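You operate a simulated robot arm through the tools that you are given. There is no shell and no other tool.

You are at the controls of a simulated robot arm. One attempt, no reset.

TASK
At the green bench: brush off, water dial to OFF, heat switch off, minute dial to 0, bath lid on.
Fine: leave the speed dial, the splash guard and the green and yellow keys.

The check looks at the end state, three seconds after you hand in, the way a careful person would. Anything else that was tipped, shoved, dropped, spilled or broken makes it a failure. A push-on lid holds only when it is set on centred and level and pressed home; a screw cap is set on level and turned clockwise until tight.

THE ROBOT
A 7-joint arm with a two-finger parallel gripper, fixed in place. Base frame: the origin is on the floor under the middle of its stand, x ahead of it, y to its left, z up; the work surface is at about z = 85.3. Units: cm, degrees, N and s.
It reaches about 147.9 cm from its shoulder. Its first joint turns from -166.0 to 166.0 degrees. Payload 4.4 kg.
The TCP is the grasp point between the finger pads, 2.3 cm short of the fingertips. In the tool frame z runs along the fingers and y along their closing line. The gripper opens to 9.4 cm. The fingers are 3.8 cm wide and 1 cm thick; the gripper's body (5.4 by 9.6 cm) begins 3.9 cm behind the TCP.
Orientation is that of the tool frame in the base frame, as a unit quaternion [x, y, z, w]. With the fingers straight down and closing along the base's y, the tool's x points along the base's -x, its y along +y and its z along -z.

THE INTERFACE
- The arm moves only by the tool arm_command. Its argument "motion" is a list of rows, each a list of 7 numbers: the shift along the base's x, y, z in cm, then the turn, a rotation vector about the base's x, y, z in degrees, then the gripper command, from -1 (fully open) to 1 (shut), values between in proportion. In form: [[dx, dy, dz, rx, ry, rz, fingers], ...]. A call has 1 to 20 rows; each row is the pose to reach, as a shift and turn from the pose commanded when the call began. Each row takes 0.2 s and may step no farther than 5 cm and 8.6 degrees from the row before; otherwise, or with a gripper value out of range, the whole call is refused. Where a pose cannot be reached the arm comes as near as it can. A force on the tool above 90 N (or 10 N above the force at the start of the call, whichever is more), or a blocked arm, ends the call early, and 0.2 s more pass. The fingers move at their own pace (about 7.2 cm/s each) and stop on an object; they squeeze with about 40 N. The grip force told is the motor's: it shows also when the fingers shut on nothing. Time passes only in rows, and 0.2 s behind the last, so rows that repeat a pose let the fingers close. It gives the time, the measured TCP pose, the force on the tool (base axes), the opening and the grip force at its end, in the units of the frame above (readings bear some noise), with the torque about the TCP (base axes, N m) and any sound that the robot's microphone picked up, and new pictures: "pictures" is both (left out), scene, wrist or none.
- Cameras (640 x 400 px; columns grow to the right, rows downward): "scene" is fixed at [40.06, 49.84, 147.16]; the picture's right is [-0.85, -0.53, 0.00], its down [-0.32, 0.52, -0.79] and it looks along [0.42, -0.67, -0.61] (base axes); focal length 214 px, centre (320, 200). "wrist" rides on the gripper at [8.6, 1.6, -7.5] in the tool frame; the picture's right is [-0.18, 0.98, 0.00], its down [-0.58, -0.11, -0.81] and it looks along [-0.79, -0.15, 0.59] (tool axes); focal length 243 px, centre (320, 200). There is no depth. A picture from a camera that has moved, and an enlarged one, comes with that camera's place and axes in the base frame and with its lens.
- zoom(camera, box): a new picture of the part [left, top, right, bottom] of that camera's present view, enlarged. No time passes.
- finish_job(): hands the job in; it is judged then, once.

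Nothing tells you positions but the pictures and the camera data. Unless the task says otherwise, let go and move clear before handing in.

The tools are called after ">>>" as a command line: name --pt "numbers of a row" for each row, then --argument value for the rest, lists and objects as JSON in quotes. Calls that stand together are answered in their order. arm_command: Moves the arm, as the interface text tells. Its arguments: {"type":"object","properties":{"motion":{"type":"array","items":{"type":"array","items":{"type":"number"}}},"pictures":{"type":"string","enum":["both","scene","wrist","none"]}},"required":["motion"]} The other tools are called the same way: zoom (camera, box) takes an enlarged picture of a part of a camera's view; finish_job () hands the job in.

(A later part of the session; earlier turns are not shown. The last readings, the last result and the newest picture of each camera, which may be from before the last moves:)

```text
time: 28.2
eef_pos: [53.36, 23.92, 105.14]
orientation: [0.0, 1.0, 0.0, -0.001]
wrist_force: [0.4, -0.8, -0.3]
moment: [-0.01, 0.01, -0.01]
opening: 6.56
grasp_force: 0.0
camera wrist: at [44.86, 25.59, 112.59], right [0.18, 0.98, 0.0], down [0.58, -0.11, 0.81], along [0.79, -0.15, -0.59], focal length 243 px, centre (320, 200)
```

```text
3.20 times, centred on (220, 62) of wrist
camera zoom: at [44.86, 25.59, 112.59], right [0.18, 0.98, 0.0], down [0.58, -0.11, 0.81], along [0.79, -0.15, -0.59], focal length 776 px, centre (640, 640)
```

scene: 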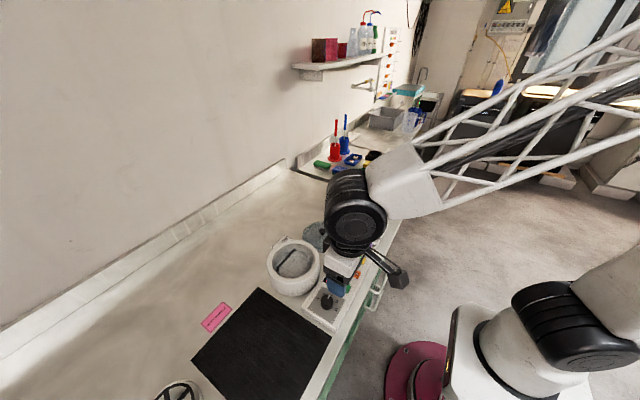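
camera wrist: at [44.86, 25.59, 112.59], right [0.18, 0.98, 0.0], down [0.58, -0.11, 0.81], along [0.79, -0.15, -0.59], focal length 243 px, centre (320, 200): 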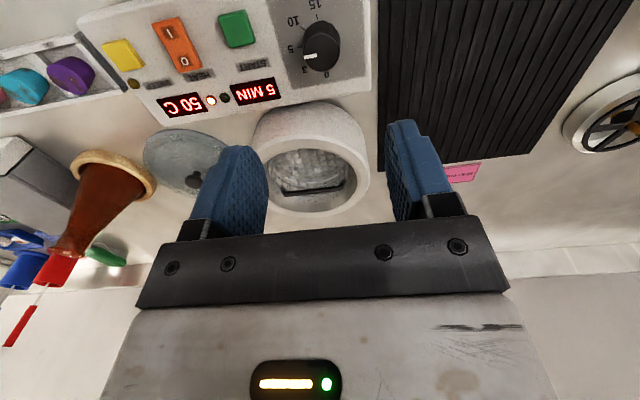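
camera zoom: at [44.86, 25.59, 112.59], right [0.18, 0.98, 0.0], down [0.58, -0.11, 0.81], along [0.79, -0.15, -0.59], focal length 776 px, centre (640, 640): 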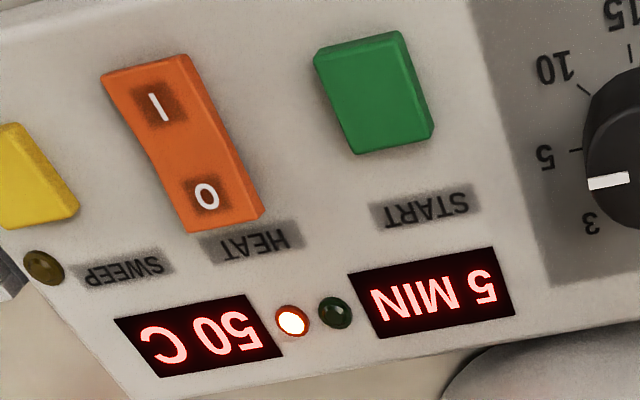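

Heights are still uncertain (knob top 88.5–91.5). Descending to a safe height above the knob for a better baseline.

>>> arm_command --pt "0 0 -4 0 0 0 -0.4" --pt "0 0 -7.5 0 0 0 -0.4" --pt "0 0 -7.5 0 0 0 -0.4" --pictures "wrist"

>>> zoom --camera "wrist" --box '[220, 0, 420, 125]'

>>> zoom --camera "wrist" --box '[20, 0, 220, 125]'

```text
time: 29.0
eef_pos: [53.61, 23.85, 97.78]
orientation: [0.001, 1.0, 0.0, 0.0]
wrist_force: [-0.3, 0.1, -0.2]
moment: [-0.05, 0.0, 0.02]
opening: 6.63
grasp_force: 0.1
camera wrist: at [45.08, 25.48, 105.22], right [0.18, 0.98, 0.0], down [0.58, -0.11, 0.81], along [0.79, -0.15, -0.59], focal length 243 px, centre (320, 200)
```

wrist: 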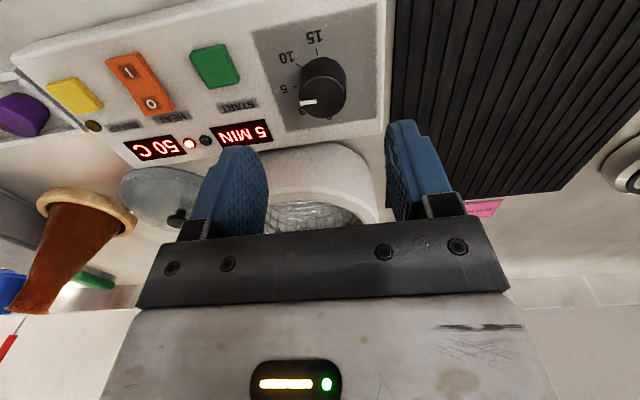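

```text
3.20 times, centred on (320, 62) of wrist
camera zoom: at [45.08, 25.48, 105.22], right [0.18, 0.98, 0.0], down [0.58, -0.11, 0.81], along [0.79, -0.15, -0.59], focal length 776 px, centre (320, 640)
```

zoom: 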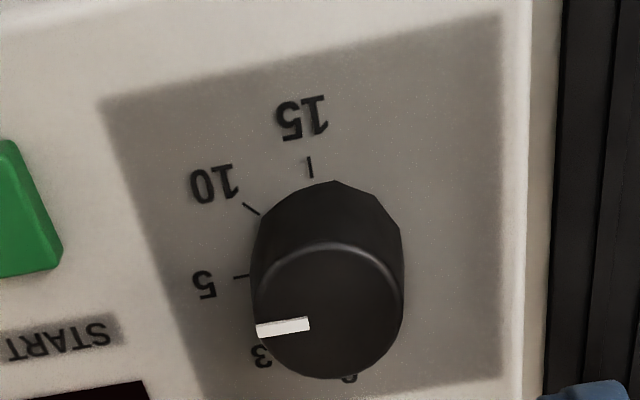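

```text
3.20 times, centred on (120, 62) of wrist
camera zoom: at [45.08, 25.48, 105.22], right [0.18, 0.98, 0.0], down [0.58, -0.11, 0.81], along [0.79, -0.15, -0.59], focal length 776 px, centre (960, 640)
```

zoom: 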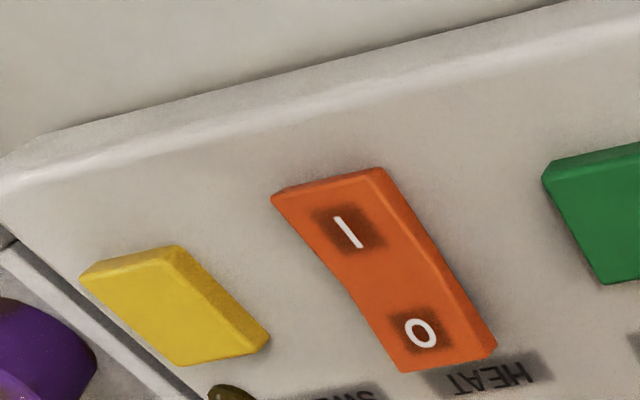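

Triangulated: knob centre (54.1, 24.0), top z ≈ 89.9, panel top ≈ 87.6. Descending astride the knob.

>>> arm_command --pt "0.5 0.1 -3 0 0 0 -0.4" --pt "0.5 0.1 -5.5 0 0 0 -0.4" --pt "0.5 0.1 -7 0 0 0 -0.4" --pt "0.5 0.1 -7.4 0 0 0 -0.4" --pt "0.5 0.1 -7.4 0 0 0 -0.4" --pictures "wrist"

```text
time: 30.2
eef_pos: [54.0, 23.94, 90.2]
orientation: [0.0, 1.0, 0.001, 0.0]
wrist_force: [-1.1, 0.0, 0.4]
moment: [0.01, 0.01, -0.01]
opening: 6.59
grasp_force: 0.1
camera wrist: at [45.44, 25.56, 97.67], right [0.18, 0.98, 0.0], down [0.58, -0.11, 0.81], along [0.79, -0.15, -0.59], focal length 243 px, centre (320, 200)
```

wrist: 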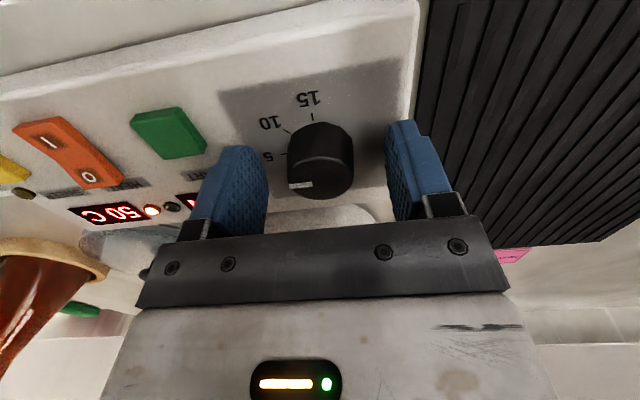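

Knob is between the fingers; closing.

>>> arm_command --pt "0 0 0 0 0 0 0" --pt "0 0 0 0 0 0 0.5" --pt "0 0 0 0 0 0 1" --pt "0 0 0 0 0 0 1" --pt "0 0 0 0 0 0 1" --pictures "none"

```text
time: 31.4
eef_pos: [54.02, 24.06, 90.19]
orientation: [0.0, 1.0, 0.0, 0.0]
wrist_force: [0.0, 13.8, -2.3]
moment: [0.31, 0.02, -0.01]
opening: 3.35
grasp_force: 44.8
```

Good grip (3.35 cm). Turning counter-clockwise in stages.

>>> arm_command --pt "0 0.07 0 0 0 0 1" --pt "0 0.07 0 0 0 6 1" --pt "0 0.07 0 0 0 12 1" --pt "0 0.07 0 0 0 18 1" --pt "0 0.07 0 0 0 24 1" --pt "0 0.07 0 0 0 30 1" --pt "0 0.07 0 0 0 30 1" --pictures "wrist"

```text
time: 32.8
eef_pos: [54.08, 23.99, 90.29]
orientation: [-0.237, 0.971, -0.001, 0.0]
wrist_force: [12.6, -22.6, -4.9]
moment: [-0.57, -0.29, 0.01]
opening: 3.33
grasp_force: 45.2
stopped in row 6: the force on the tool passed its limit at 91 N (the readings are from after the stop); the commanded pose is now the measured one
camera wrist: at [45.63, 21.44, 97.69], right [-0.29, 0.96, 0.0], down [0.57, 0.17, 0.81], along [0.77, 0.23, -0.59], focal length 243 px, centre (320, 200)
```

wrist: 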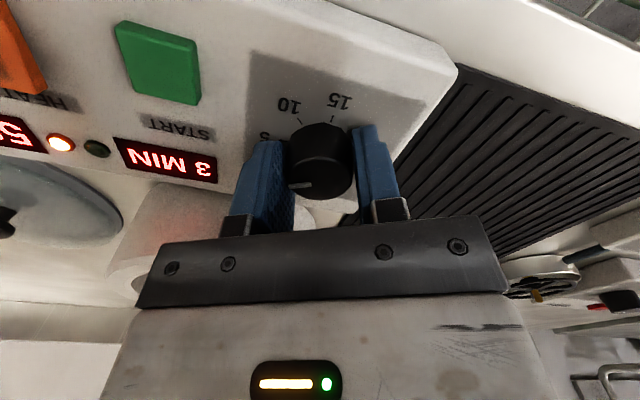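

Display now reads 3 MIN; the call stopped on a side-force spike. Re-centring slightly and continuing more slowly.

>>> arm_command --pt "0.03 -0.07 0 0 0 0 1" --pt "0.03 -0.07 0 0 0 3 1" --pt "0.03 -0.07 0 0 0 6 1" --pt "0.03 -0.07 0 0 0 9 1" --pt "0.03 -0.07 0 0 0 12 1" --pt "0.03 -0.07 0 0 0 15 1" --pt "0.03 -0.07 0 0 0 18 1" --pt "0.03 -0.07 0 0 0 18 1" --pictures "wrist"

```text
time: 34.6
eef_pos: [53.88, 23.89, 90.23]
orientation: [-0.386, 0.922, 0.0, -0.001]
wrist_force: [-0.1, -10.0, -18.2]
moment: [-0.24, 0.0, -0.01]
opening: 3.31
grasp_force: 44.8
camera wrist: at [46.82, 18.92, 97.76], right [-0.57, 0.82, 0.0], down [0.49, 0.34, 0.81], along [0.66, 0.46, -0.59], focal length 243 px, centre (320, 200)
```

wrist: 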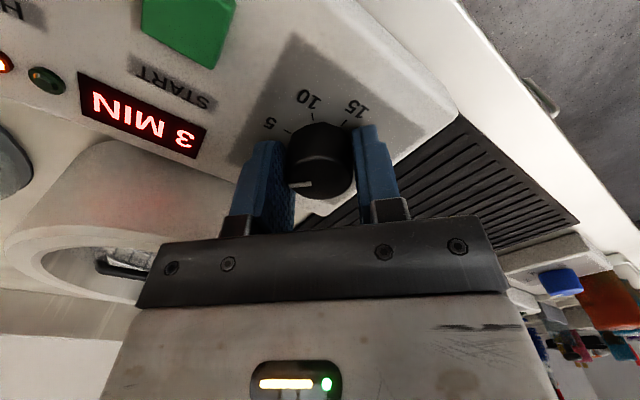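

At 45° now, mark turning along with the fingers. Continuing the other half.

>>> arm_command --pt "0 0 0 0 0 4 1" --pt "0 0 0 0 0 8 1" --pt "0 0 0 0 0 12 1" --pt "0 0 0 0 0 16 1" --pt "0 0 0 0 0 20 1" --pt "0 0 0 0 0 24 1" --pt "0 0 0 0 0 24 1" --pictures "wrist"

```text
time: 36.2
eef_pos: [53.96, 24.08, 90.35]
orientation: [-0.57, 0.822, -0.001, 0.001]
wrist_force: [17.7, -37.3, -15.3]
moment: [-0.57, -0.22, -0.02]
opening: 3.34
grasp_force: 45.6
camera wrist: at [49.5, 16.45, 97.77], right [-0.85, 0.52, 0.0], down [0.31, 0.51, 0.81], along [0.42, 0.69, -0.59], focal length 243 px, centre (320, 200)
```

wrist: 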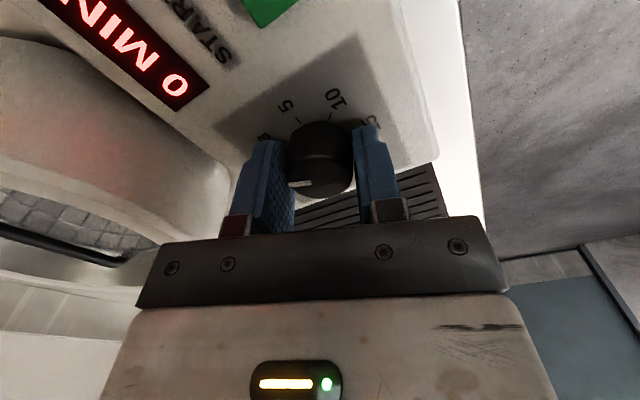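

Display already reads 0 MIN at about 70°; continuing to align the pointer fully on 0.

>>> arm_command --pt "0.05 -0.06 0 0 0 4 1" --pt "0.05 -0.06 0 0 0 8 1" --pt "0.05 -0.06 0 0 0 12 1" --pt "0.05 -0.06 0 0 0 16 1" --pt "0.05 -0.06 0 0 0 20 1" --pt "0.05 -0.06 0 0 0 20 1" --pictures "wrist"

>>> zoom --camera "wrist" --box '[200, 60, 440, 220]'

```text
time: 37.6
eef_pos: [54.06, 24.03, 90.41]
orientation: [-0.704, 0.711, -0.001, 0.001]
wrist_force: [-14.4, 13.6, 11.5]
moment: [0.49, 0.41, 0.02]
opening: 3.35
grasp_force: 45.2
camera wrist: at [52.36, 15.34, 97.77], right [-0.98, 0.19, 0.0], down [0.11, 0.58, 0.81], along [0.16, 0.79, -0.59], focal length 243 px, centre (320, 200)
```

wrist: 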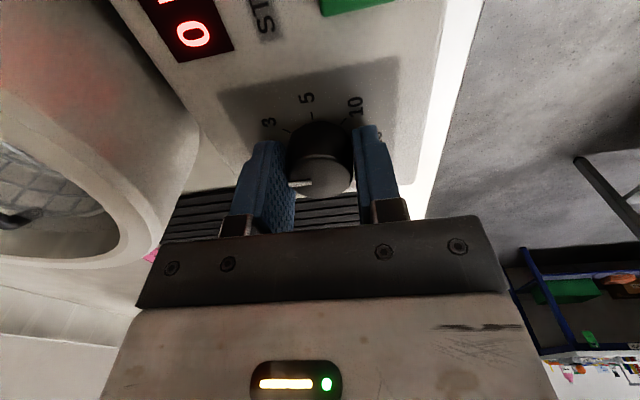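

```text
2.50 times, centred on (320, 140) of wrist
camera zoom: at [52.36, 15.34, 97.77], right [-0.98, 0.19, 0.0], down [0.11, 0.58, 0.81], along [0.16, 0.79, -0.59], focal length 606 px, centre (320, 350)
```

zoom: 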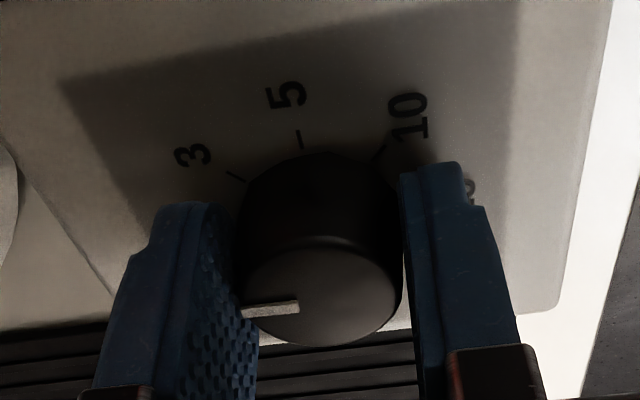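

Pointer aims straight at +x = 0 and the display shows 0. Releasing and rising to check.

>>> arm_command --pt "-0.05 0.03 0 0 0 0 0.3" --pt "-0.05 0.03 0 0 0 0 -0.3" --pt "-0.05 0.03 0 0 0 0 -0.4" --pt "-0.05 0.03 0 0 0 0 -0.4" --pt "-0.05 0.03 2 0 0 0 -0.4" --pt "-0.05 0.03 6 0 0 0 -0.4" --pt "-0.05 0.03 10 0 0 0 -0.4" --pt "-0.05 0.03 14 0 0 0 -0.4" --pt "-0.05 0.03 14 0 0 0 -0.4" --pictures "wrist"

>>> zoom --camera "wrist" --box '[180, 0, 420, 150]'

```text
time: 39.6
eef_pos: [53.92, 23.97, 103.76]
orientation: [-0.703, 0.711, 0.0, 0.0]
wrist_force: [0.5, 0.0, -0.2]
moment: [0.0, 0.01, 0.02]
opening: 6.59
grasp_force: 0.1
camera wrist: at [52.24, 15.27, 111.24], right [-0.98, 0.2, 0.0], down [0.12, 0.58, 0.81], along [0.16, 0.79, -0.59], focal length 243 px, centre (320, 200)
```

wrist: 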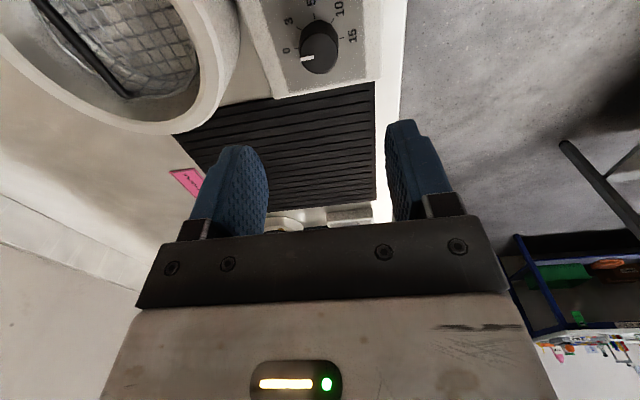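

```text
2.67 times, centred on (300, 75) of wrist
camera zoom: at [52.24, 15.27, 111.24], right [-0.98, 0.2, 0.0], down [0.12, 0.58, 0.81], along [0.16, 0.79, -0.59], focal length 647 px, centre (373, 533)
```

zoom: 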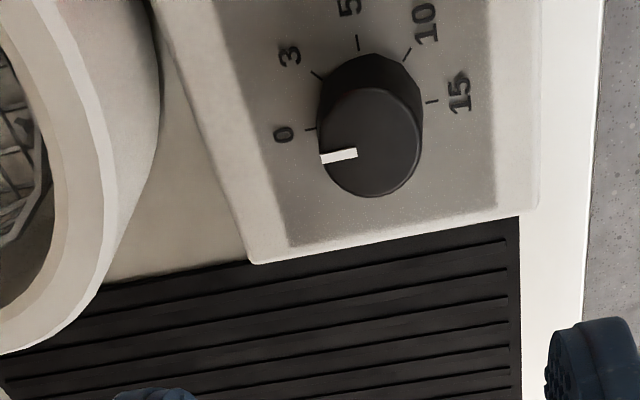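

Minute dial is on 0. Next the orange HEAT rocker: O end at about (53, 11.2). Moving above it with closed fingers, thin side along x.

>>> arm_command --pt "-0.1 -4 0 0 0 0 0" --pt "-0.2 -8 0 0 0 0 0.5" --pt "-0.3 -12 0 0 0 0.7 1" --pt "-0.3 -12.8 0 0 0 0.7 1" --pt "-0.3 -12.8 0 0 0 0.7 1" --pt "-0.3 -12.8 0 0 0 0.7 1" --pictures "both"

>>> zoom --camera "wrist" --box '[220, 0, 420, 125]'

```text
time: 41.0
eef_pos: [53.91, 11.1, 104.25]
orientation: [0.707, -0.707, 0.001, 0.0]
wrist_force: [0.1, -0.4, 0.2]
moment: [0.01, 0.0, -0.02]
opening: 0.0
grasp_force: 40.0
camera wrist: at [52.36, 2.55, 111.68], right [-0.98, 0.18, 0.0], down [0.11, 0.58, 0.81], along [0.15, 0.79, -0.59], focal length 243 px, centre (320, 200)
```

scene: 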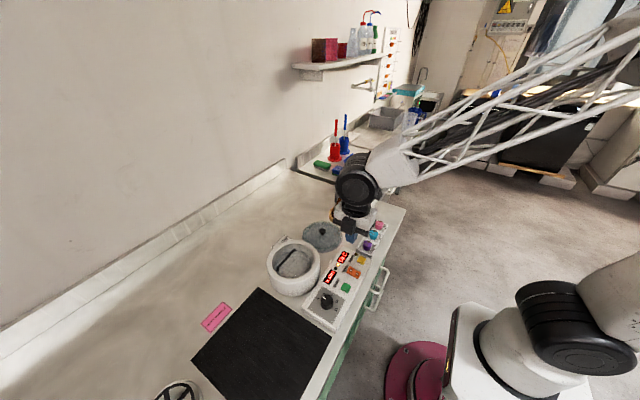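
wrist: 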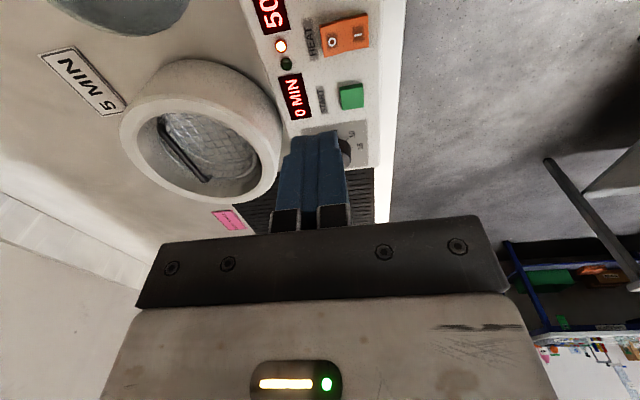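

```text
3.20 times, centred on (320, 62) of wrist
camera zoom: at [52.36, 2.55, 111.68], right [-0.98, 0.18, 0.0], down [0.11, 0.58, 0.81], along [0.15, 0.79, -0.59], focal length 776 px, centre (320, 640)
```

zoom: 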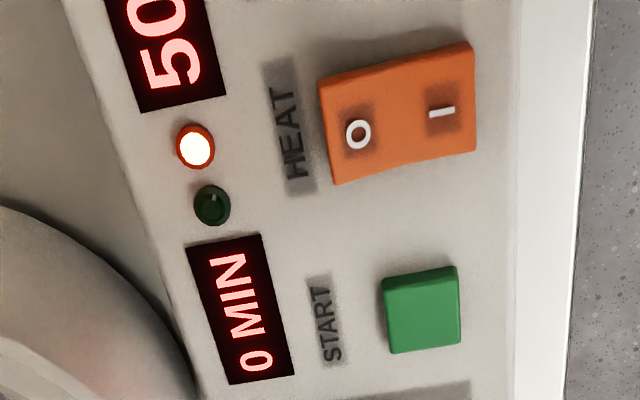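

O end confirmed at (52.95, 11.2). Descending over it.

>>> arm_command --pt "-0.35 0.1 -4 0 0 0 1" --pt "-0.35 0.1 -8 0 0 0 1" --pt "-0.35 0.1 -11 0 0 0 1" --pt "-0.35 0.1 -12 0 0 0 1" --pt "-0.35 0.1 -12 0 0 0 1" --pictures "wrist"

```text
time: 42.2
eef_pos: [53.37, 11.19, 92.3]
orientation: [-0.707, 0.707, -0.001, -0.001]
wrist_force: [0.3, -0.2, 0.4]
moment: [-0.04, 0.0, 0.03]
opening: 0.01
grasp_force: 39.7
camera wrist: at [51.81, 2.48, 99.78], right [-0.98, 0.18, 0.0], down [0.11, 0.58, 0.81], along [0.15, 0.79, -0.59], focal length 243 px, centre (320, 200)
```

wrist: 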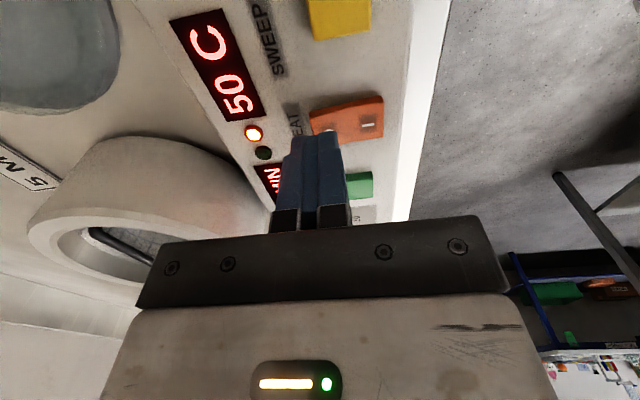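

Fingers are right over the O end, clear of the keys. Pressing down in small steps.

>>> arm_command --pt "0.1 0 -0.3 0 0 0 1" --pt "0.1 0 -0.6 0 0 0 1" --pt "0.1 0 -0.9 0 0 0 1" --pt "0.1 0 -1.2 0 0 0 1" --pt "0.1 0 -1.4 0 0 0 1" --pt "0.1 0 -1.4 0 0 0 1" --pictures "wrist"

```text
time: 43.6
eef_pos: [53.48, 11.24, 90.94]
orientation: [-0.707, 0.707, -0.001, 0.0]
wrist_force: [-2.2, -1.1, 5.4]
moment: [0.03, 0.09, 0.03]
opening: 0.03
grasp_force: 39.9
camera wrist: at [51.92, 2.53, 98.29], right [-0.98, 0.18, 0.0], down [0.11, 0.58, 0.81], along [0.15, 0.79, -0.59], focal length 243 px, centre (320, 200)
```

wrist: 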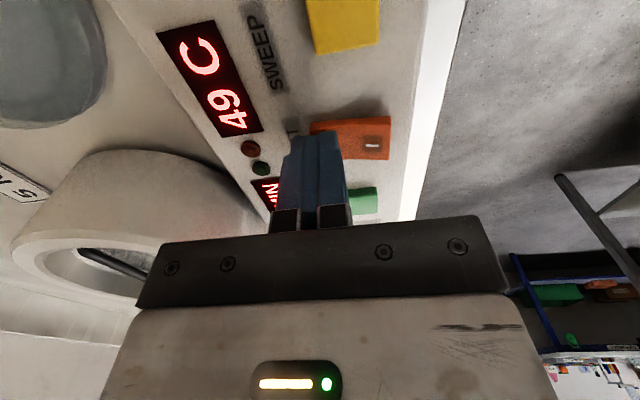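

The heat lamp went out (temperature now falling). A slight further press to seat it, then up.

>>> arm_command --pt "0 0 -0.15 0 0 0 1" --pt "0 0 -0.15 0 0 0 1" --pt "0 0 2 0 0 0 1" --pt "0 0 6 0 0 0 1" --pt "0 0 10 0 0 0 1" --pt "0 0 13 0 0 0 1" --pt "0 0 13 0 0 0 1" --pictures "wrist"

>>> zoom --camera "wrist" --box '[220, 0, 420, 125]'

```text
time: 45.2
eef_pos: [53.39, 11.39, 104.01]
orientation: [-0.707, 0.707, -0.001, -0.001]
wrist_force: [0.3, 0.2, -0.2]
moment: [0.03, 0.03, -0.02]
opening: 0.0
grasp_force: 39.7
camera wrist: at [51.75, 2.7, 111.44], right [-0.98, 0.18, 0.0], down [0.11, 0.58, 0.81], along [0.15, 0.79, -0.59], focal length 243 px, centre (320, 200)
```

wrist: 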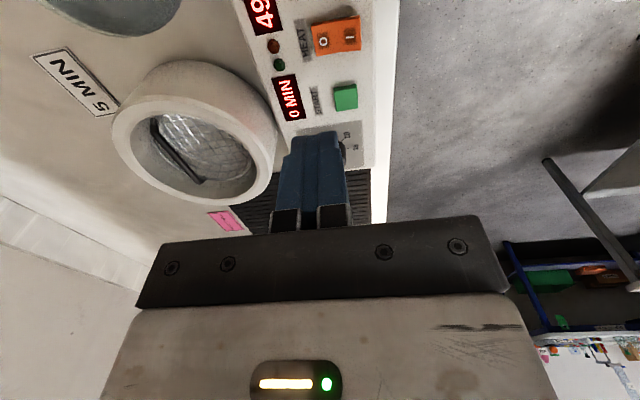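

```text
3.20 times, centred on (320, 62) of wrist
camera zoom: at [51.75, 2.7, 111.44], right [-0.98, 0.18, 0.0], down [0.11, 0.58, 0.81], along [0.15, 0.79, -0.59], focal length 776 px, centre (320, 640)
```

zoom: 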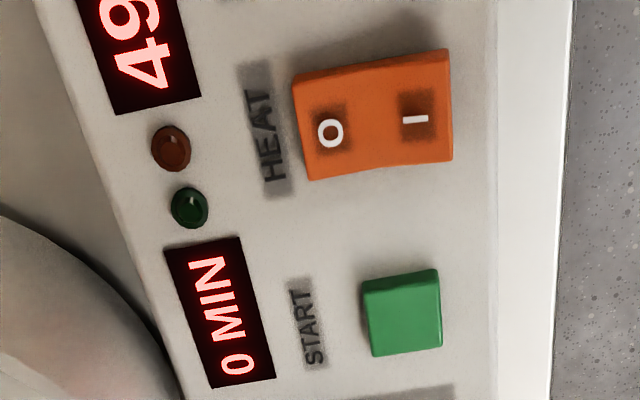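

Heat is off and everything else on the panel is untouched. Now the lid: rotating back to default and rising to look at lid and bath from above.

>>> arm_command --pt "0.5 0 1 0 0 -8 1" --pt "1 0 2 0 0 -16 1" --pt "1.5 0 3 0 0 -24 0.5" --pt "2 0 4 0 0 -32 0" --pt "2.5 0 5 0 0 -40 -0.4" --pt "3 0 6 0 0 -48 -0.4" --pt "3.5 0 7 0 0 -56 -0.4" --pt "4 0 8 0 0 -64 -0.4" --pt "4.5 0 9 0 0 -72 -0.4" --pt "5 0 10 0 0 -80 -0.4" --pt "5 0 10 0 0 -88 -0.4" --pt "5 0 10 0 0 -90 -0.4" --pictures "none"

>>> arm_command --pt "0 0 0 0 8 0 -0.4" --pt "0 0 0 0 16 0 -0.4" --pt "0 0 0 0 24 0 -0.4" --pt "0 0 0 0 30 0 -0.4" --pt "0 0 0 0 30 0 -0.4" --pictures "both"

```text
time: 47.8
eef_pos: [58.49, 11.28, 113.92]
orientation: [0.002, 1.0, 0.0, 0.0]
wrist_force: [-0.3, 0.0, 1.1]
moment: [0.03, 0.03, -0.04]
opening: 6.59
grasp_force: 0.1
```

```text
time: 49.0
eef_pos: [58.58, 11.21, 113.87]
orientation: [-0.001, 0.966, 0.0, -0.26]
wrist_force: [-0.1, -0.4, 0.0]
moment: [-0.03, -0.04, -0.04]
opening: 6.61
grasp_force: 0.0
camera wrist: at [54.78, 12.85, 124.58], right [0.16, 0.98, -0.09], down [0.91, -0.11, 0.41], along [0.39, -0.15, -0.91], focal length 243 px, centre (320, 200)
```

scene: 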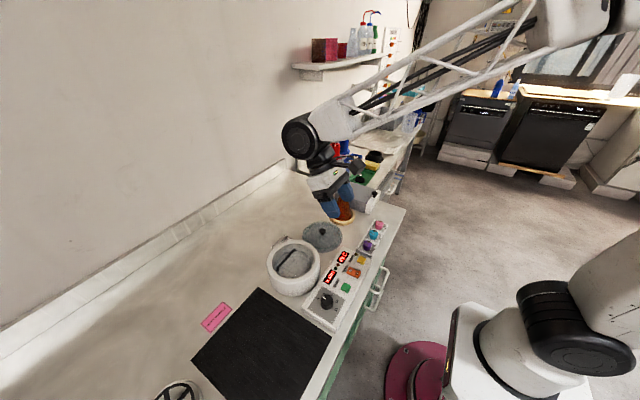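
wrist: 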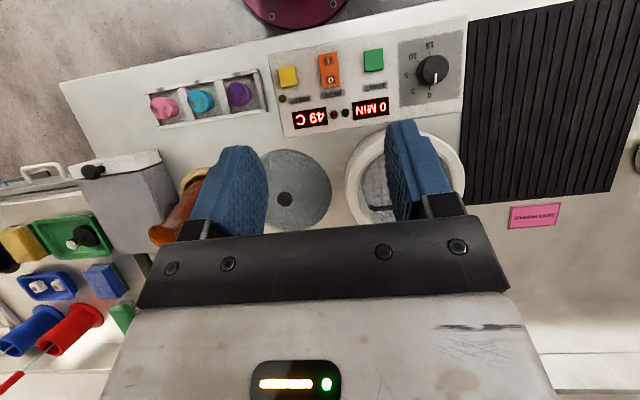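

Good top view of lid and bath, with the flask in its cork ring right of the lid. Zooming for measurement.

>>> zoom --camera "wrist" --box '[240, 110, 480, 240]'

>>> zoom --camera "wrist" --box '[130, 130, 350, 250]'

>>> zoom --camera "scene" --box '[250, 170, 370, 310]'

```text
2.67 times, centred on (360, 175) of wrist
camera zoom: at [54.78, 12.85, 124.58], right [0.16, 0.98, -0.09], down [0.91, -0.11, 0.41], along [0.39, -0.15, -0.91], focal length 647 px, centre (213, 267)
```

zoom: 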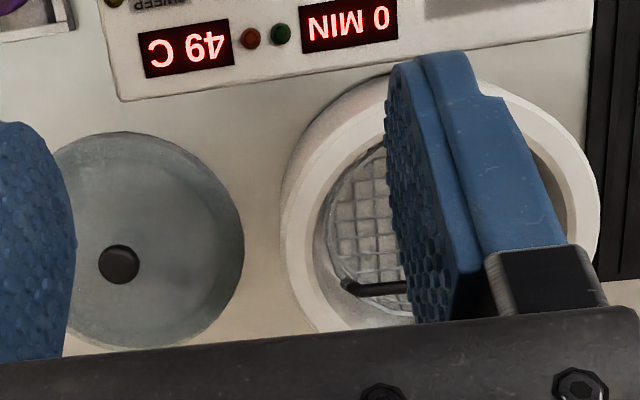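

```text
2.91 times, centred on (240, 190) of wrist
camera zoom: at [54.78, 12.85, 124.58], right [0.16, 0.98, -0.09], down [0.91, -0.11, 0.41], along [0.39, -0.15, -0.91], focal length 706 px, centre (553, 229)
```

zoom: 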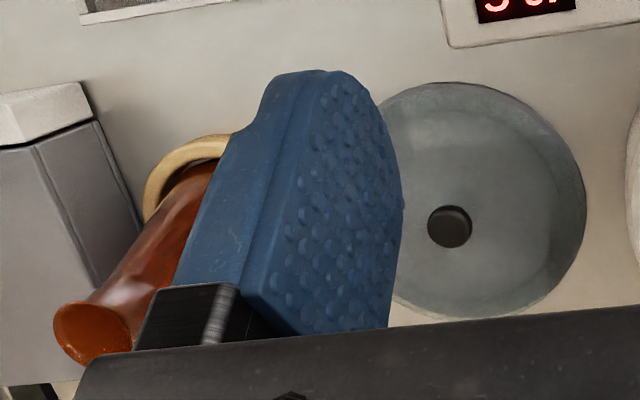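

```text
2.86 times, centred on (310, 240) of scene
camera zoom: at [40.06, 49.84, 147.16], right [-0.85, -0.53, 0.0], down [-0.32, 0.52, -0.79], along [0.42, -0.67, -0.61], focal length 613 px, centre (349, 86)
```

zoom: 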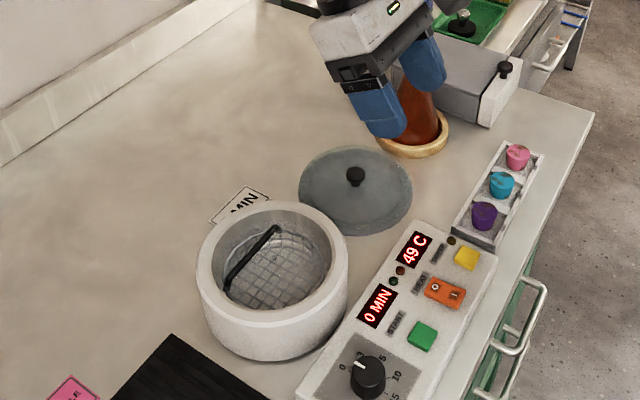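

Lid centre ≈ (69.2, 1.4), radius ≈ 7.5, knob top z ≈ 89.3. Shifting left to see the bath unobstructed.

>>> arm_command --pt "-1 4 1 0 0 0 -0.4" --pt "-2 8 2 0 0 0 -0.4" --pt "-4 10 2 0 0 0 -0.4" --pt "-4 10 2 0 0 0 -0.4" --pictures "wrist"

>>> zoom --camera "wrist" --box '[210, 80, 430, 220]'

```text
time: 50.0
eef_pos: [54.38, 21.4, 115.73]
orientation: [0.0, 0.966, 0.0, -0.26]
wrist_force: [0.1, -0.4, -0.4]
moment: [0.02, 0.0, -0.01]
opening: 6.58
grasp_force: 0.0
camera wrist: at [50.73, 22.89, 126.51], right [0.16, 0.98, -0.09], down [0.91, -0.11, 0.41], along [0.39, -0.15, -0.91], focal length 243 px, centre (320, 200)
```

wrist: 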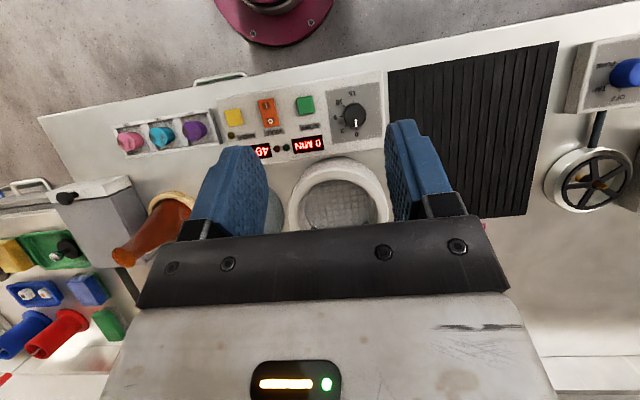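

```text
2.86 times, centred on (320, 150) of wrist
camera zoom: at [50.73, 22.89, 126.51], right [0.16, 0.98, -0.09], down [0.91, -0.11, 0.41], along [0.39, -0.15, -0.91], focal length 693 px, centre (320, 343)
```

zoom: 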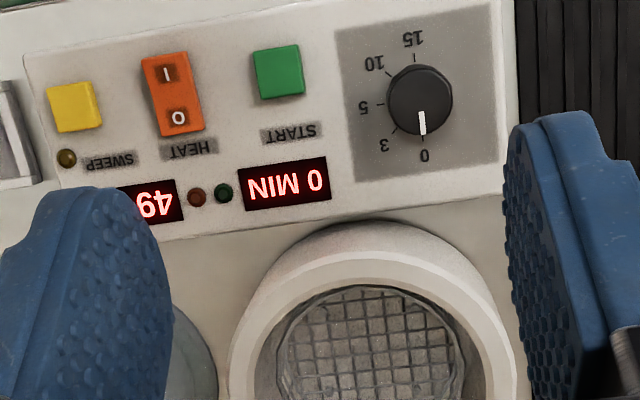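

Moving forward so the bath sits fully in view.

>>> arm_command --pt "4 -1 0 0 0 0 -0.4" --pt "8 -2 0 0 0 0 -1" --pt "12 -2 0 0 0 0 -1" --pt "12 -2 0 0 0 0 -1" --pictures "wrist"

>>> zoom --camera "wrist" --box '[210, 70, 430, 220]'

```text
time: 51.0
eef_pos: [66.27, 18.92, 116.0]
orientation: [0.0, 0.966, 0.001, -0.259]
wrist_force: [0.3, 0.5, -0.4]
moment: [0.0, -0.03, 0.01]
opening: 9.4
grasp_force: 0.1
camera wrist: at [62.74, 20.56, 126.76], right [0.16, 0.98, -0.09], down [0.91, -0.11, 0.41], along [0.39, -0.15, -0.91], focal length 243 px, centre (320, 200)
```

wrist: 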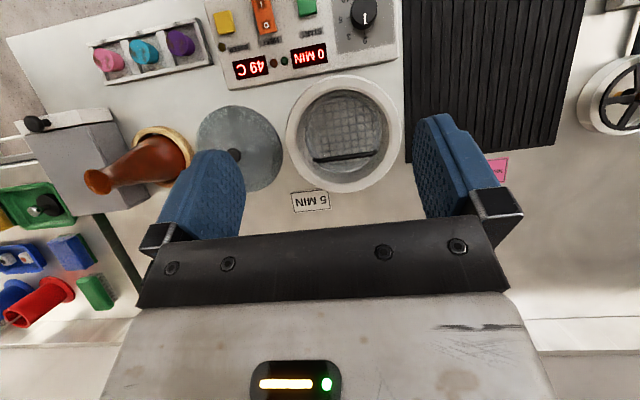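

```text
2.67 times, centred on (320, 145) of wrist
camera zoom: at [62.74, 20.56, 126.76], right [0.16, 0.98, -0.09], down [0.91, -0.11, 0.41], along [0.39, -0.15, -0.91], focal length 647 px, centre (320, 347)
```

zoom: 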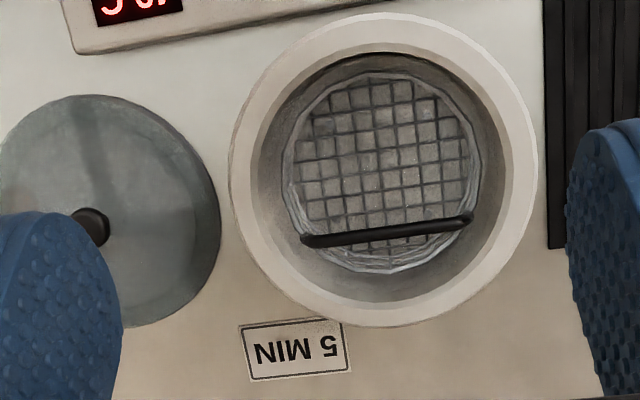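

Bath centre ≈ (67.8, 20.0), rim ≈ z 92.8; lid knob ≈ (69.2, 1.5); flask stands at about (68, −13), well clear. Levelling the tool and moving above the lid knob.

>>> arm_command --pt "0 -3 0 0 -7.5 0 -1" --pt "0.7 -6 0 0 -15 0 -0.5" --pt "1.4 -9 0 0 -22.5 0 -0.3" --pt "2.1 -12 0 0 -30 0 -0.3" --pt "2.9 -15 -2 0 -30 0 -0.3" --pt "2.9 -17.4 -5 0 -30 0 -0.3" --pt "2.9 -17.4 -9 0 -30 0 -0.3" --pt "2.9 -17.4 -13 0 -30 0 -0.3" --pt "2.9 -17.4 -13 0 -30 0 -0.3" --pictures "both"

>>> zoom --camera "wrist" --box '[220, 0, 420, 150]'

```text
time: 53.0
eef_pos: [69.41, 2.01, 102.82]
orientation: [0.0, 1.0, 0.0, -0.001]
wrist_force: [0.2, -0.2, 0.8]
moment: [0.01, 0.03, -0.02]
opening: 6.11
grasp_force: 0.0
camera wrist: at [60.82, 3.6, 110.31], right [0.18, 0.98, 0.0], down [0.58, -0.11, 0.81], along [0.79, -0.15, -0.59], focal length 243 px, centre (320, 200)
```

scene: 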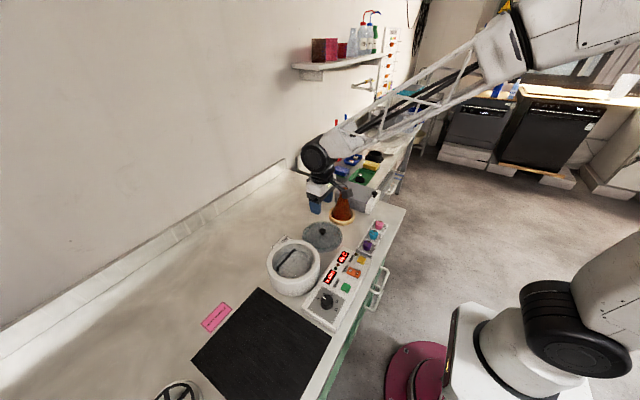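
wrist: 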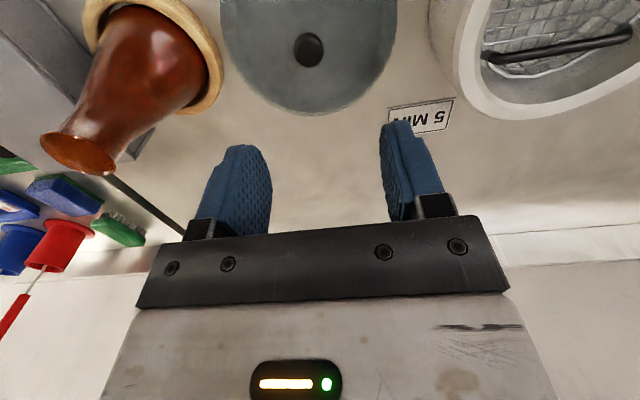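

```text
2.67 times, centred on (320, 75) of wrist
camera zoom: at [60.82, 3.6, 110.31], right [0.18, 0.98, 0.0], down [0.58, -0.11, 0.81], along [0.79, -0.15, -0.59], focal length 647 px, centre (320, 533)
```

zoom: 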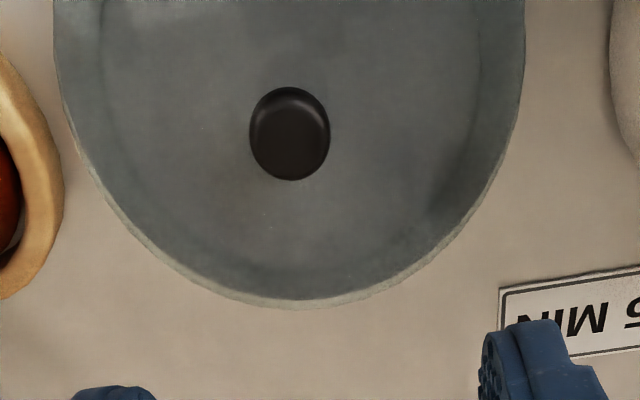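

The knob appears about 0.9 cm to −y and 0.3 cm to −x of the tool axis. Correcting and lowering a bit for another look.

>>> arm_command --pt "-0.2 -0.4 -2 0 0 0 -0.3" --pt "-0.2 -0.4 -5 0 0 0 -0.3" --pt "-0.2 -0.4 -5 0 0 0 -0.3" --pt "-0.2 -0.4 -5 0 0 0 -0.3" --pictures "wrist"

>>> zoom --camera "wrist" --box '[220, 0, 420, 150]'

```text
time: 54.0
eef_pos: [68.93, 1.51, 98.04]
orientation: [-0.001, 1.0, 0.001, -0.001]
wrist_force: [0.3, 0.1, -0.8]
moment: [-0.02, -0.01, 0.01]
opening: 6.13
grasp_force: 0.0
camera wrist: at [60.42, 3.06, 105.44], right [0.18, 0.98, 0.0], down [0.58, -0.11, 0.81], along [0.79, -0.15, -0.59], focal length 243 px, centre (320, 200)
```

wrist: 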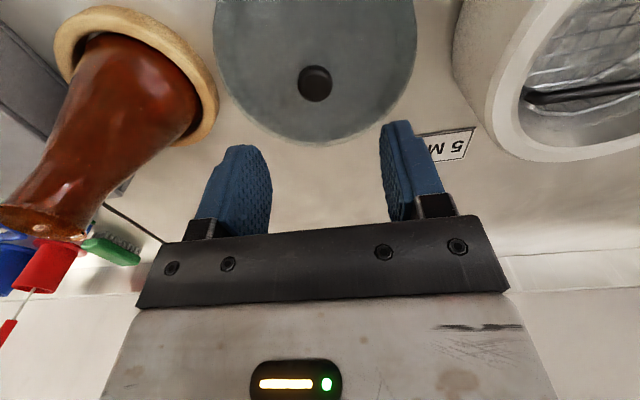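

```text
2.67 times, centred on (320, 75) of wrist
camera zoom: at [60.42, 3.06, 105.44], right [0.18, 0.98, 0.0], down [0.58, -0.11, 0.81], along [0.79, -0.15, -0.59], focal length 647 px, centre (320, 533)
```

zoom: 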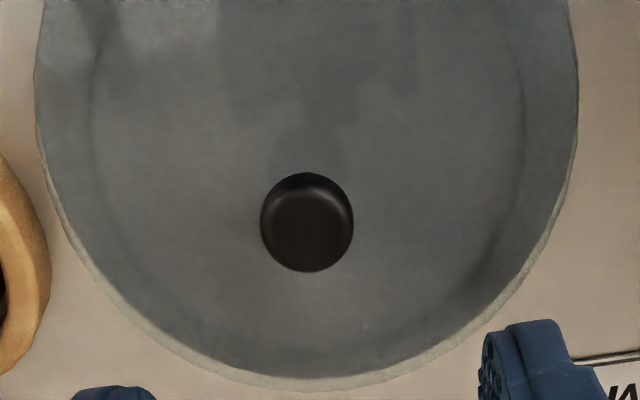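

Refined knob position relative to tool: (+0.3, −0.45). Correcting and descending to just above knob height for a close look.

>>> arm_command --pt "0.3 -0.45 -2 0 0 0 -0.3" --pt "0.3 -0.45 -5 0 0 0 -0.3" --pt "0.3 -0.45 -6 0 0 0 -0.3" --pt "0.3 -0.45 -6 0 0 0 -0.3" --pictures "wrist"

>>> zoom --camera "wrist" --box '[200, 60, 440, 220]'

```text
time: 55.0
eef_pos: [69.31, 1.04, 91.79]
orientation: [-0.001, 1.0, 0.0, 0.0]
wrist_force: [-1.1, -0.4, -0.1]
moment: [0.0, 0.0, 0.02]
opening: 6.11
grasp_force: 0.0
camera wrist: at [60.8, 2.61, 99.28], right [0.18, 0.98, 0.0], down [0.58, -0.11, 0.81], along [0.79, -0.15, -0.59], focal length 243 px, centre (320, 200)
```

wrist: 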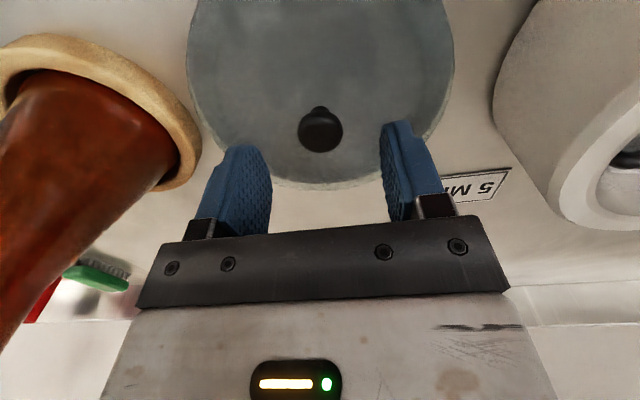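

```text
2.50 times, centred on (320, 140) of wrist
camera zoom: at [60.8, 2.61, 99.28], right [0.18, 0.98, 0.0], down [0.58, -0.11, 0.81], along [0.79, -0.15, -0.59], focal length 606 px, centre (320, 350)
```

zoom: 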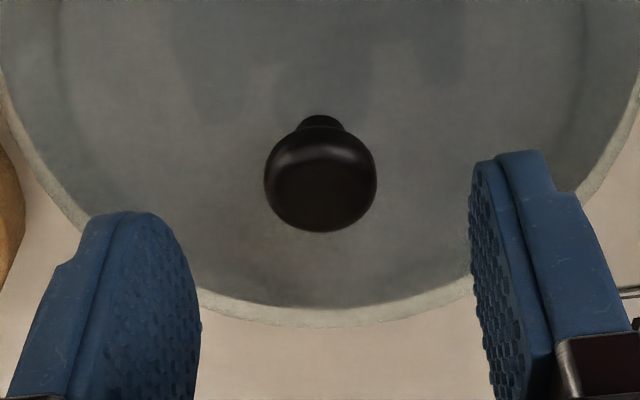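

Knob (mushroom shape, ~2.45 cm wide) is centred; lid plate is at z ≈ 87. Lowering so the pads straddle the knob head.

>>> arm_command --pt "-0.1 0 -1 0 0 0 -0.3" --pt "-0.1 0 -1.8 0 0 0 -0.3" --pt "-0.1 0 -2.1 0 0 0 -0.3" --pt "-0.1 0 -2.1 0 0 0 -0.3" --pictures "wrist"

```text
time: 56.0
eef_pos: [69.17, 1.2, 89.54]
orientation: [0.0, 1.0, 0.0, -0.001]
wrist_force: [-0.5, 0.2, 0.4]
moment: [-0.03, 0.0, 0.03]
opening: 6.1
grasp_force: 0.0
camera wrist: at [60.66, 2.66, 97.07], right [0.18, 0.98, 0.0], down [0.58, -0.11, 0.81], along [0.79, -0.15, -0.59], focal length 243 px, centre (320, 200)
```

wrist: 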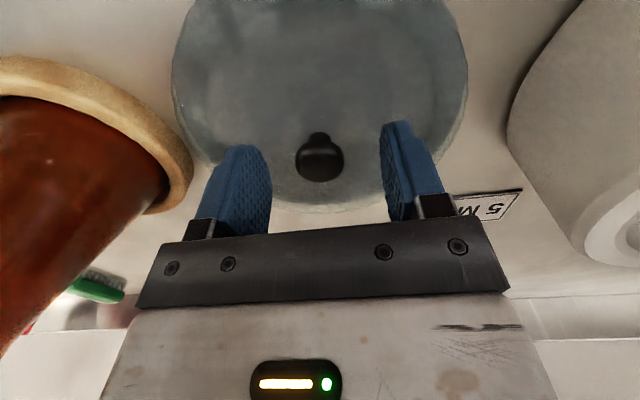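

Knob is between the pads. Closing gently.

>>> arm_command --pt "0 0 0 0 0 0 0.2" --pt "0 0 0 0 0 0 0.5" --pt "0 0 0 0 0 0 0.8" --pt "0 0 0 0 0 0 1" --pt "0 0 0 0 0 0 1" --pictures "wrist"

```text
time: 57.2
eef_pos: [69.26, 1.06, 89.55]
orientation: [-0.001, 1.0, 0.001, 0.0]
wrist_force: [2.1, 0.3, 0.4]
moment: [0.0, -0.02, 0.0]
opening: 2.47
grasp_force: 39.8
camera wrist: at [60.66, 2.66, 97.09], right [0.18, 0.98, 0.0], down [0.58, -0.11, 0.81], along [0.79, -0.15, -0.59], focal length 243 px, centre (320, 200)
```

wrist: 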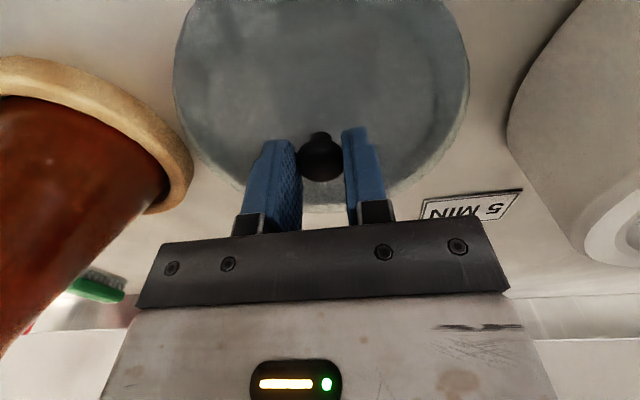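

Gripped (2.47 cm). Lifting slowly straight up.

>>> arm_command --pt "0 0 0.7 0 0 0 1" --pt "0 0 1.5 0 0 0 1" --pt "0 0 3 0 0 0 1" --pt "0 0 5 0 0 0 1" --pt "0 0 7.5 0 0 0 1" --pt "0 0 10 0 0 0 1" --pt "0 0 12.5 0 0 0 1" --pt "0 0 12.5 0 0 0 1" --pictures "both"

>>> zoom --camera "scene" --box '[250, 160, 390, 310]'

```text
time: 59.0
eef_pos: [69.3, 0.97, 102.12]
orientation: [0.0, 1.0, 0.0, -0.001]
wrist_force: [-0.6, -0.2, -0.7]
moment: [-0.03, 0.01, 0.0]
opening: 2.46
grasp_force: 39.9
camera wrist: at [60.78, 2.56, 109.6], right [0.18, 0.98, 0.0], down [0.58, -0.11, 0.81], along [0.79, -0.15, -0.59], focal length 243 px, centre (320, 200)
```

scene: 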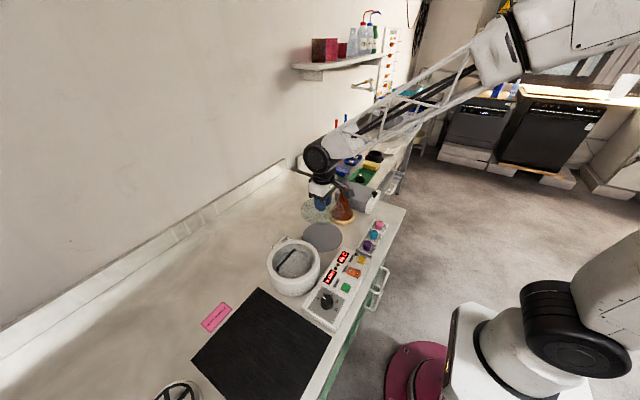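
wrist: 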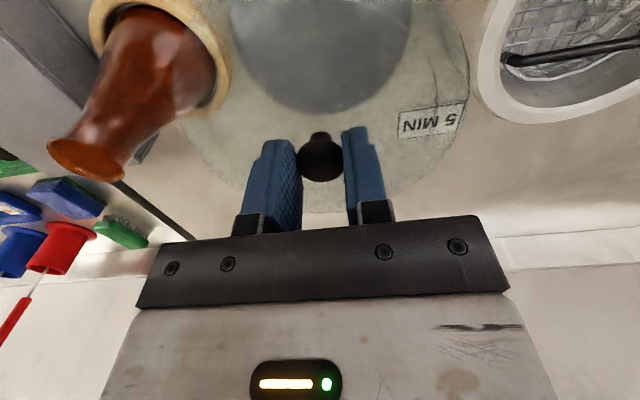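

```text
2.67 times, centred on (320, 235) of scene
camera zoom: at [40.06, 49.84, 147.16], right [-0.85, -0.53, 0.0], down [-0.32, 0.52, -0.79], along [0.42, -0.67, -0.61], focal length 572 px, centre (320, 107)
```

zoom: 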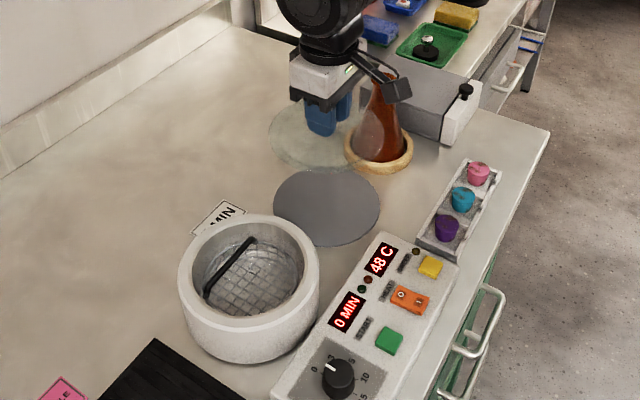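

The lid (clear glass with knob) is up, level, and a grey rest disc stays behind. Carrying it over to the bath at the same height.

>>> arm_command --pt "0 2 0 0 0 0 1" --pt "0 4.5 0 0 0 0 1" --pt "0 7 0 0 0 0 1" --pt "-0.1 9.5 0 0 0 0 1" --pt "-0.2 12 0 0 0 0 1" --pt "-0.3 14.5 0 0 0 0 1" --pt "-0.4 17 0 0 0 0 1" --pt "-0.6 18.5 0 0 0 0 1" --pt "-0.6 18.5 0 0 0 0 1" --pt "-0.6 18.5 0 0 0 0 1" --pictures "both"

>>> zoom --camera "scene" --box '[240, 180, 360, 310]'

>>> zoom --camera "wrist" --box '[160, 0, 480, 230]'

```text
time: 61.2
eef_pos: [68.8, 19.75, 102.15]
orientation: [0.0, 1.0, 0.001, -0.001]
wrist_force: [0.1, 0.0, -0.8]
moment: [0.02, -0.03, -0.03]
opening: 2.44
grasp_force: 39.4
camera wrist: at [60.14, 21.3, 109.55], right [0.18, 0.98, 0.0], down [0.58, -0.11, 0.81], along [0.79, -0.15, -0.59], focal length 243 px, centre (320, 200)
```

scene: 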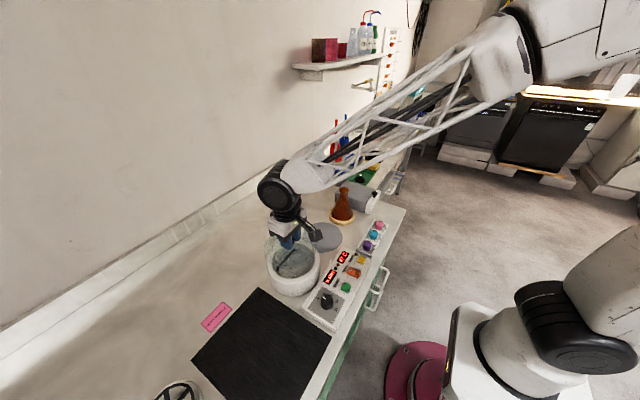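
wrist: 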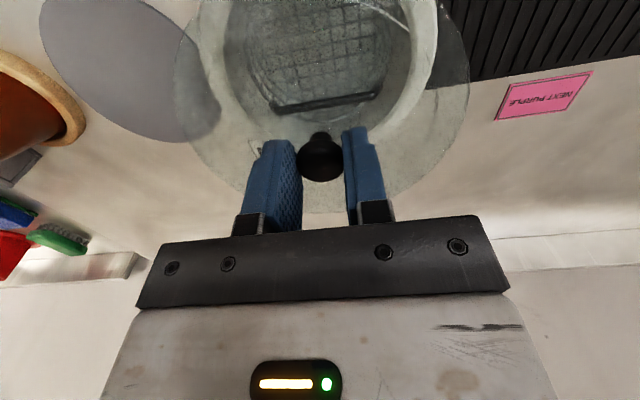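

```text
3.08 times, centred on (300, 245) of scene
camera zoom: at [40.06, 49.84, 147.16], right [-0.85, -0.53, 0.0], down [-0.32, 0.52, -0.79], along [0.42, -0.67, -0.61], focal length 660 px, centre (382, 62)
```

zoom: 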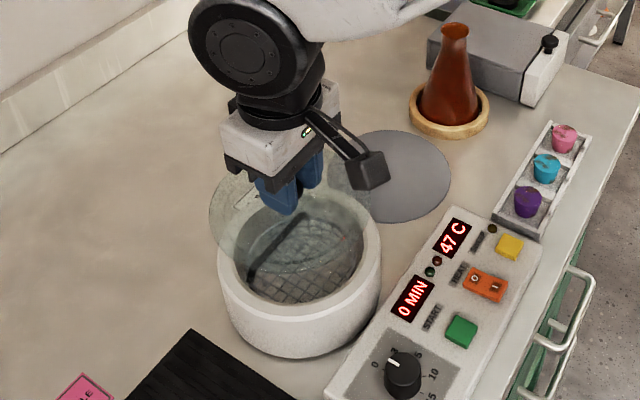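

```text
1.74 times, centred on (320, 115) of wrist
camera zoom: at [60.14, 21.3, 109.55], right [0.18, 0.98, 0.0], down [0.58, -0.11, 0.81], along [0.79, -0.15, -0.59], focal length 422 px, centre (320, 348)
```

zoom: 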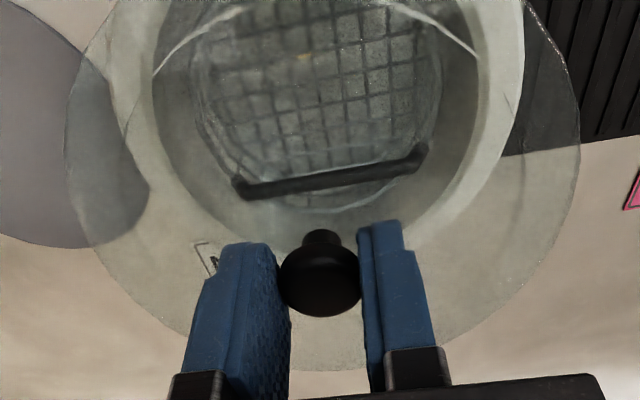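

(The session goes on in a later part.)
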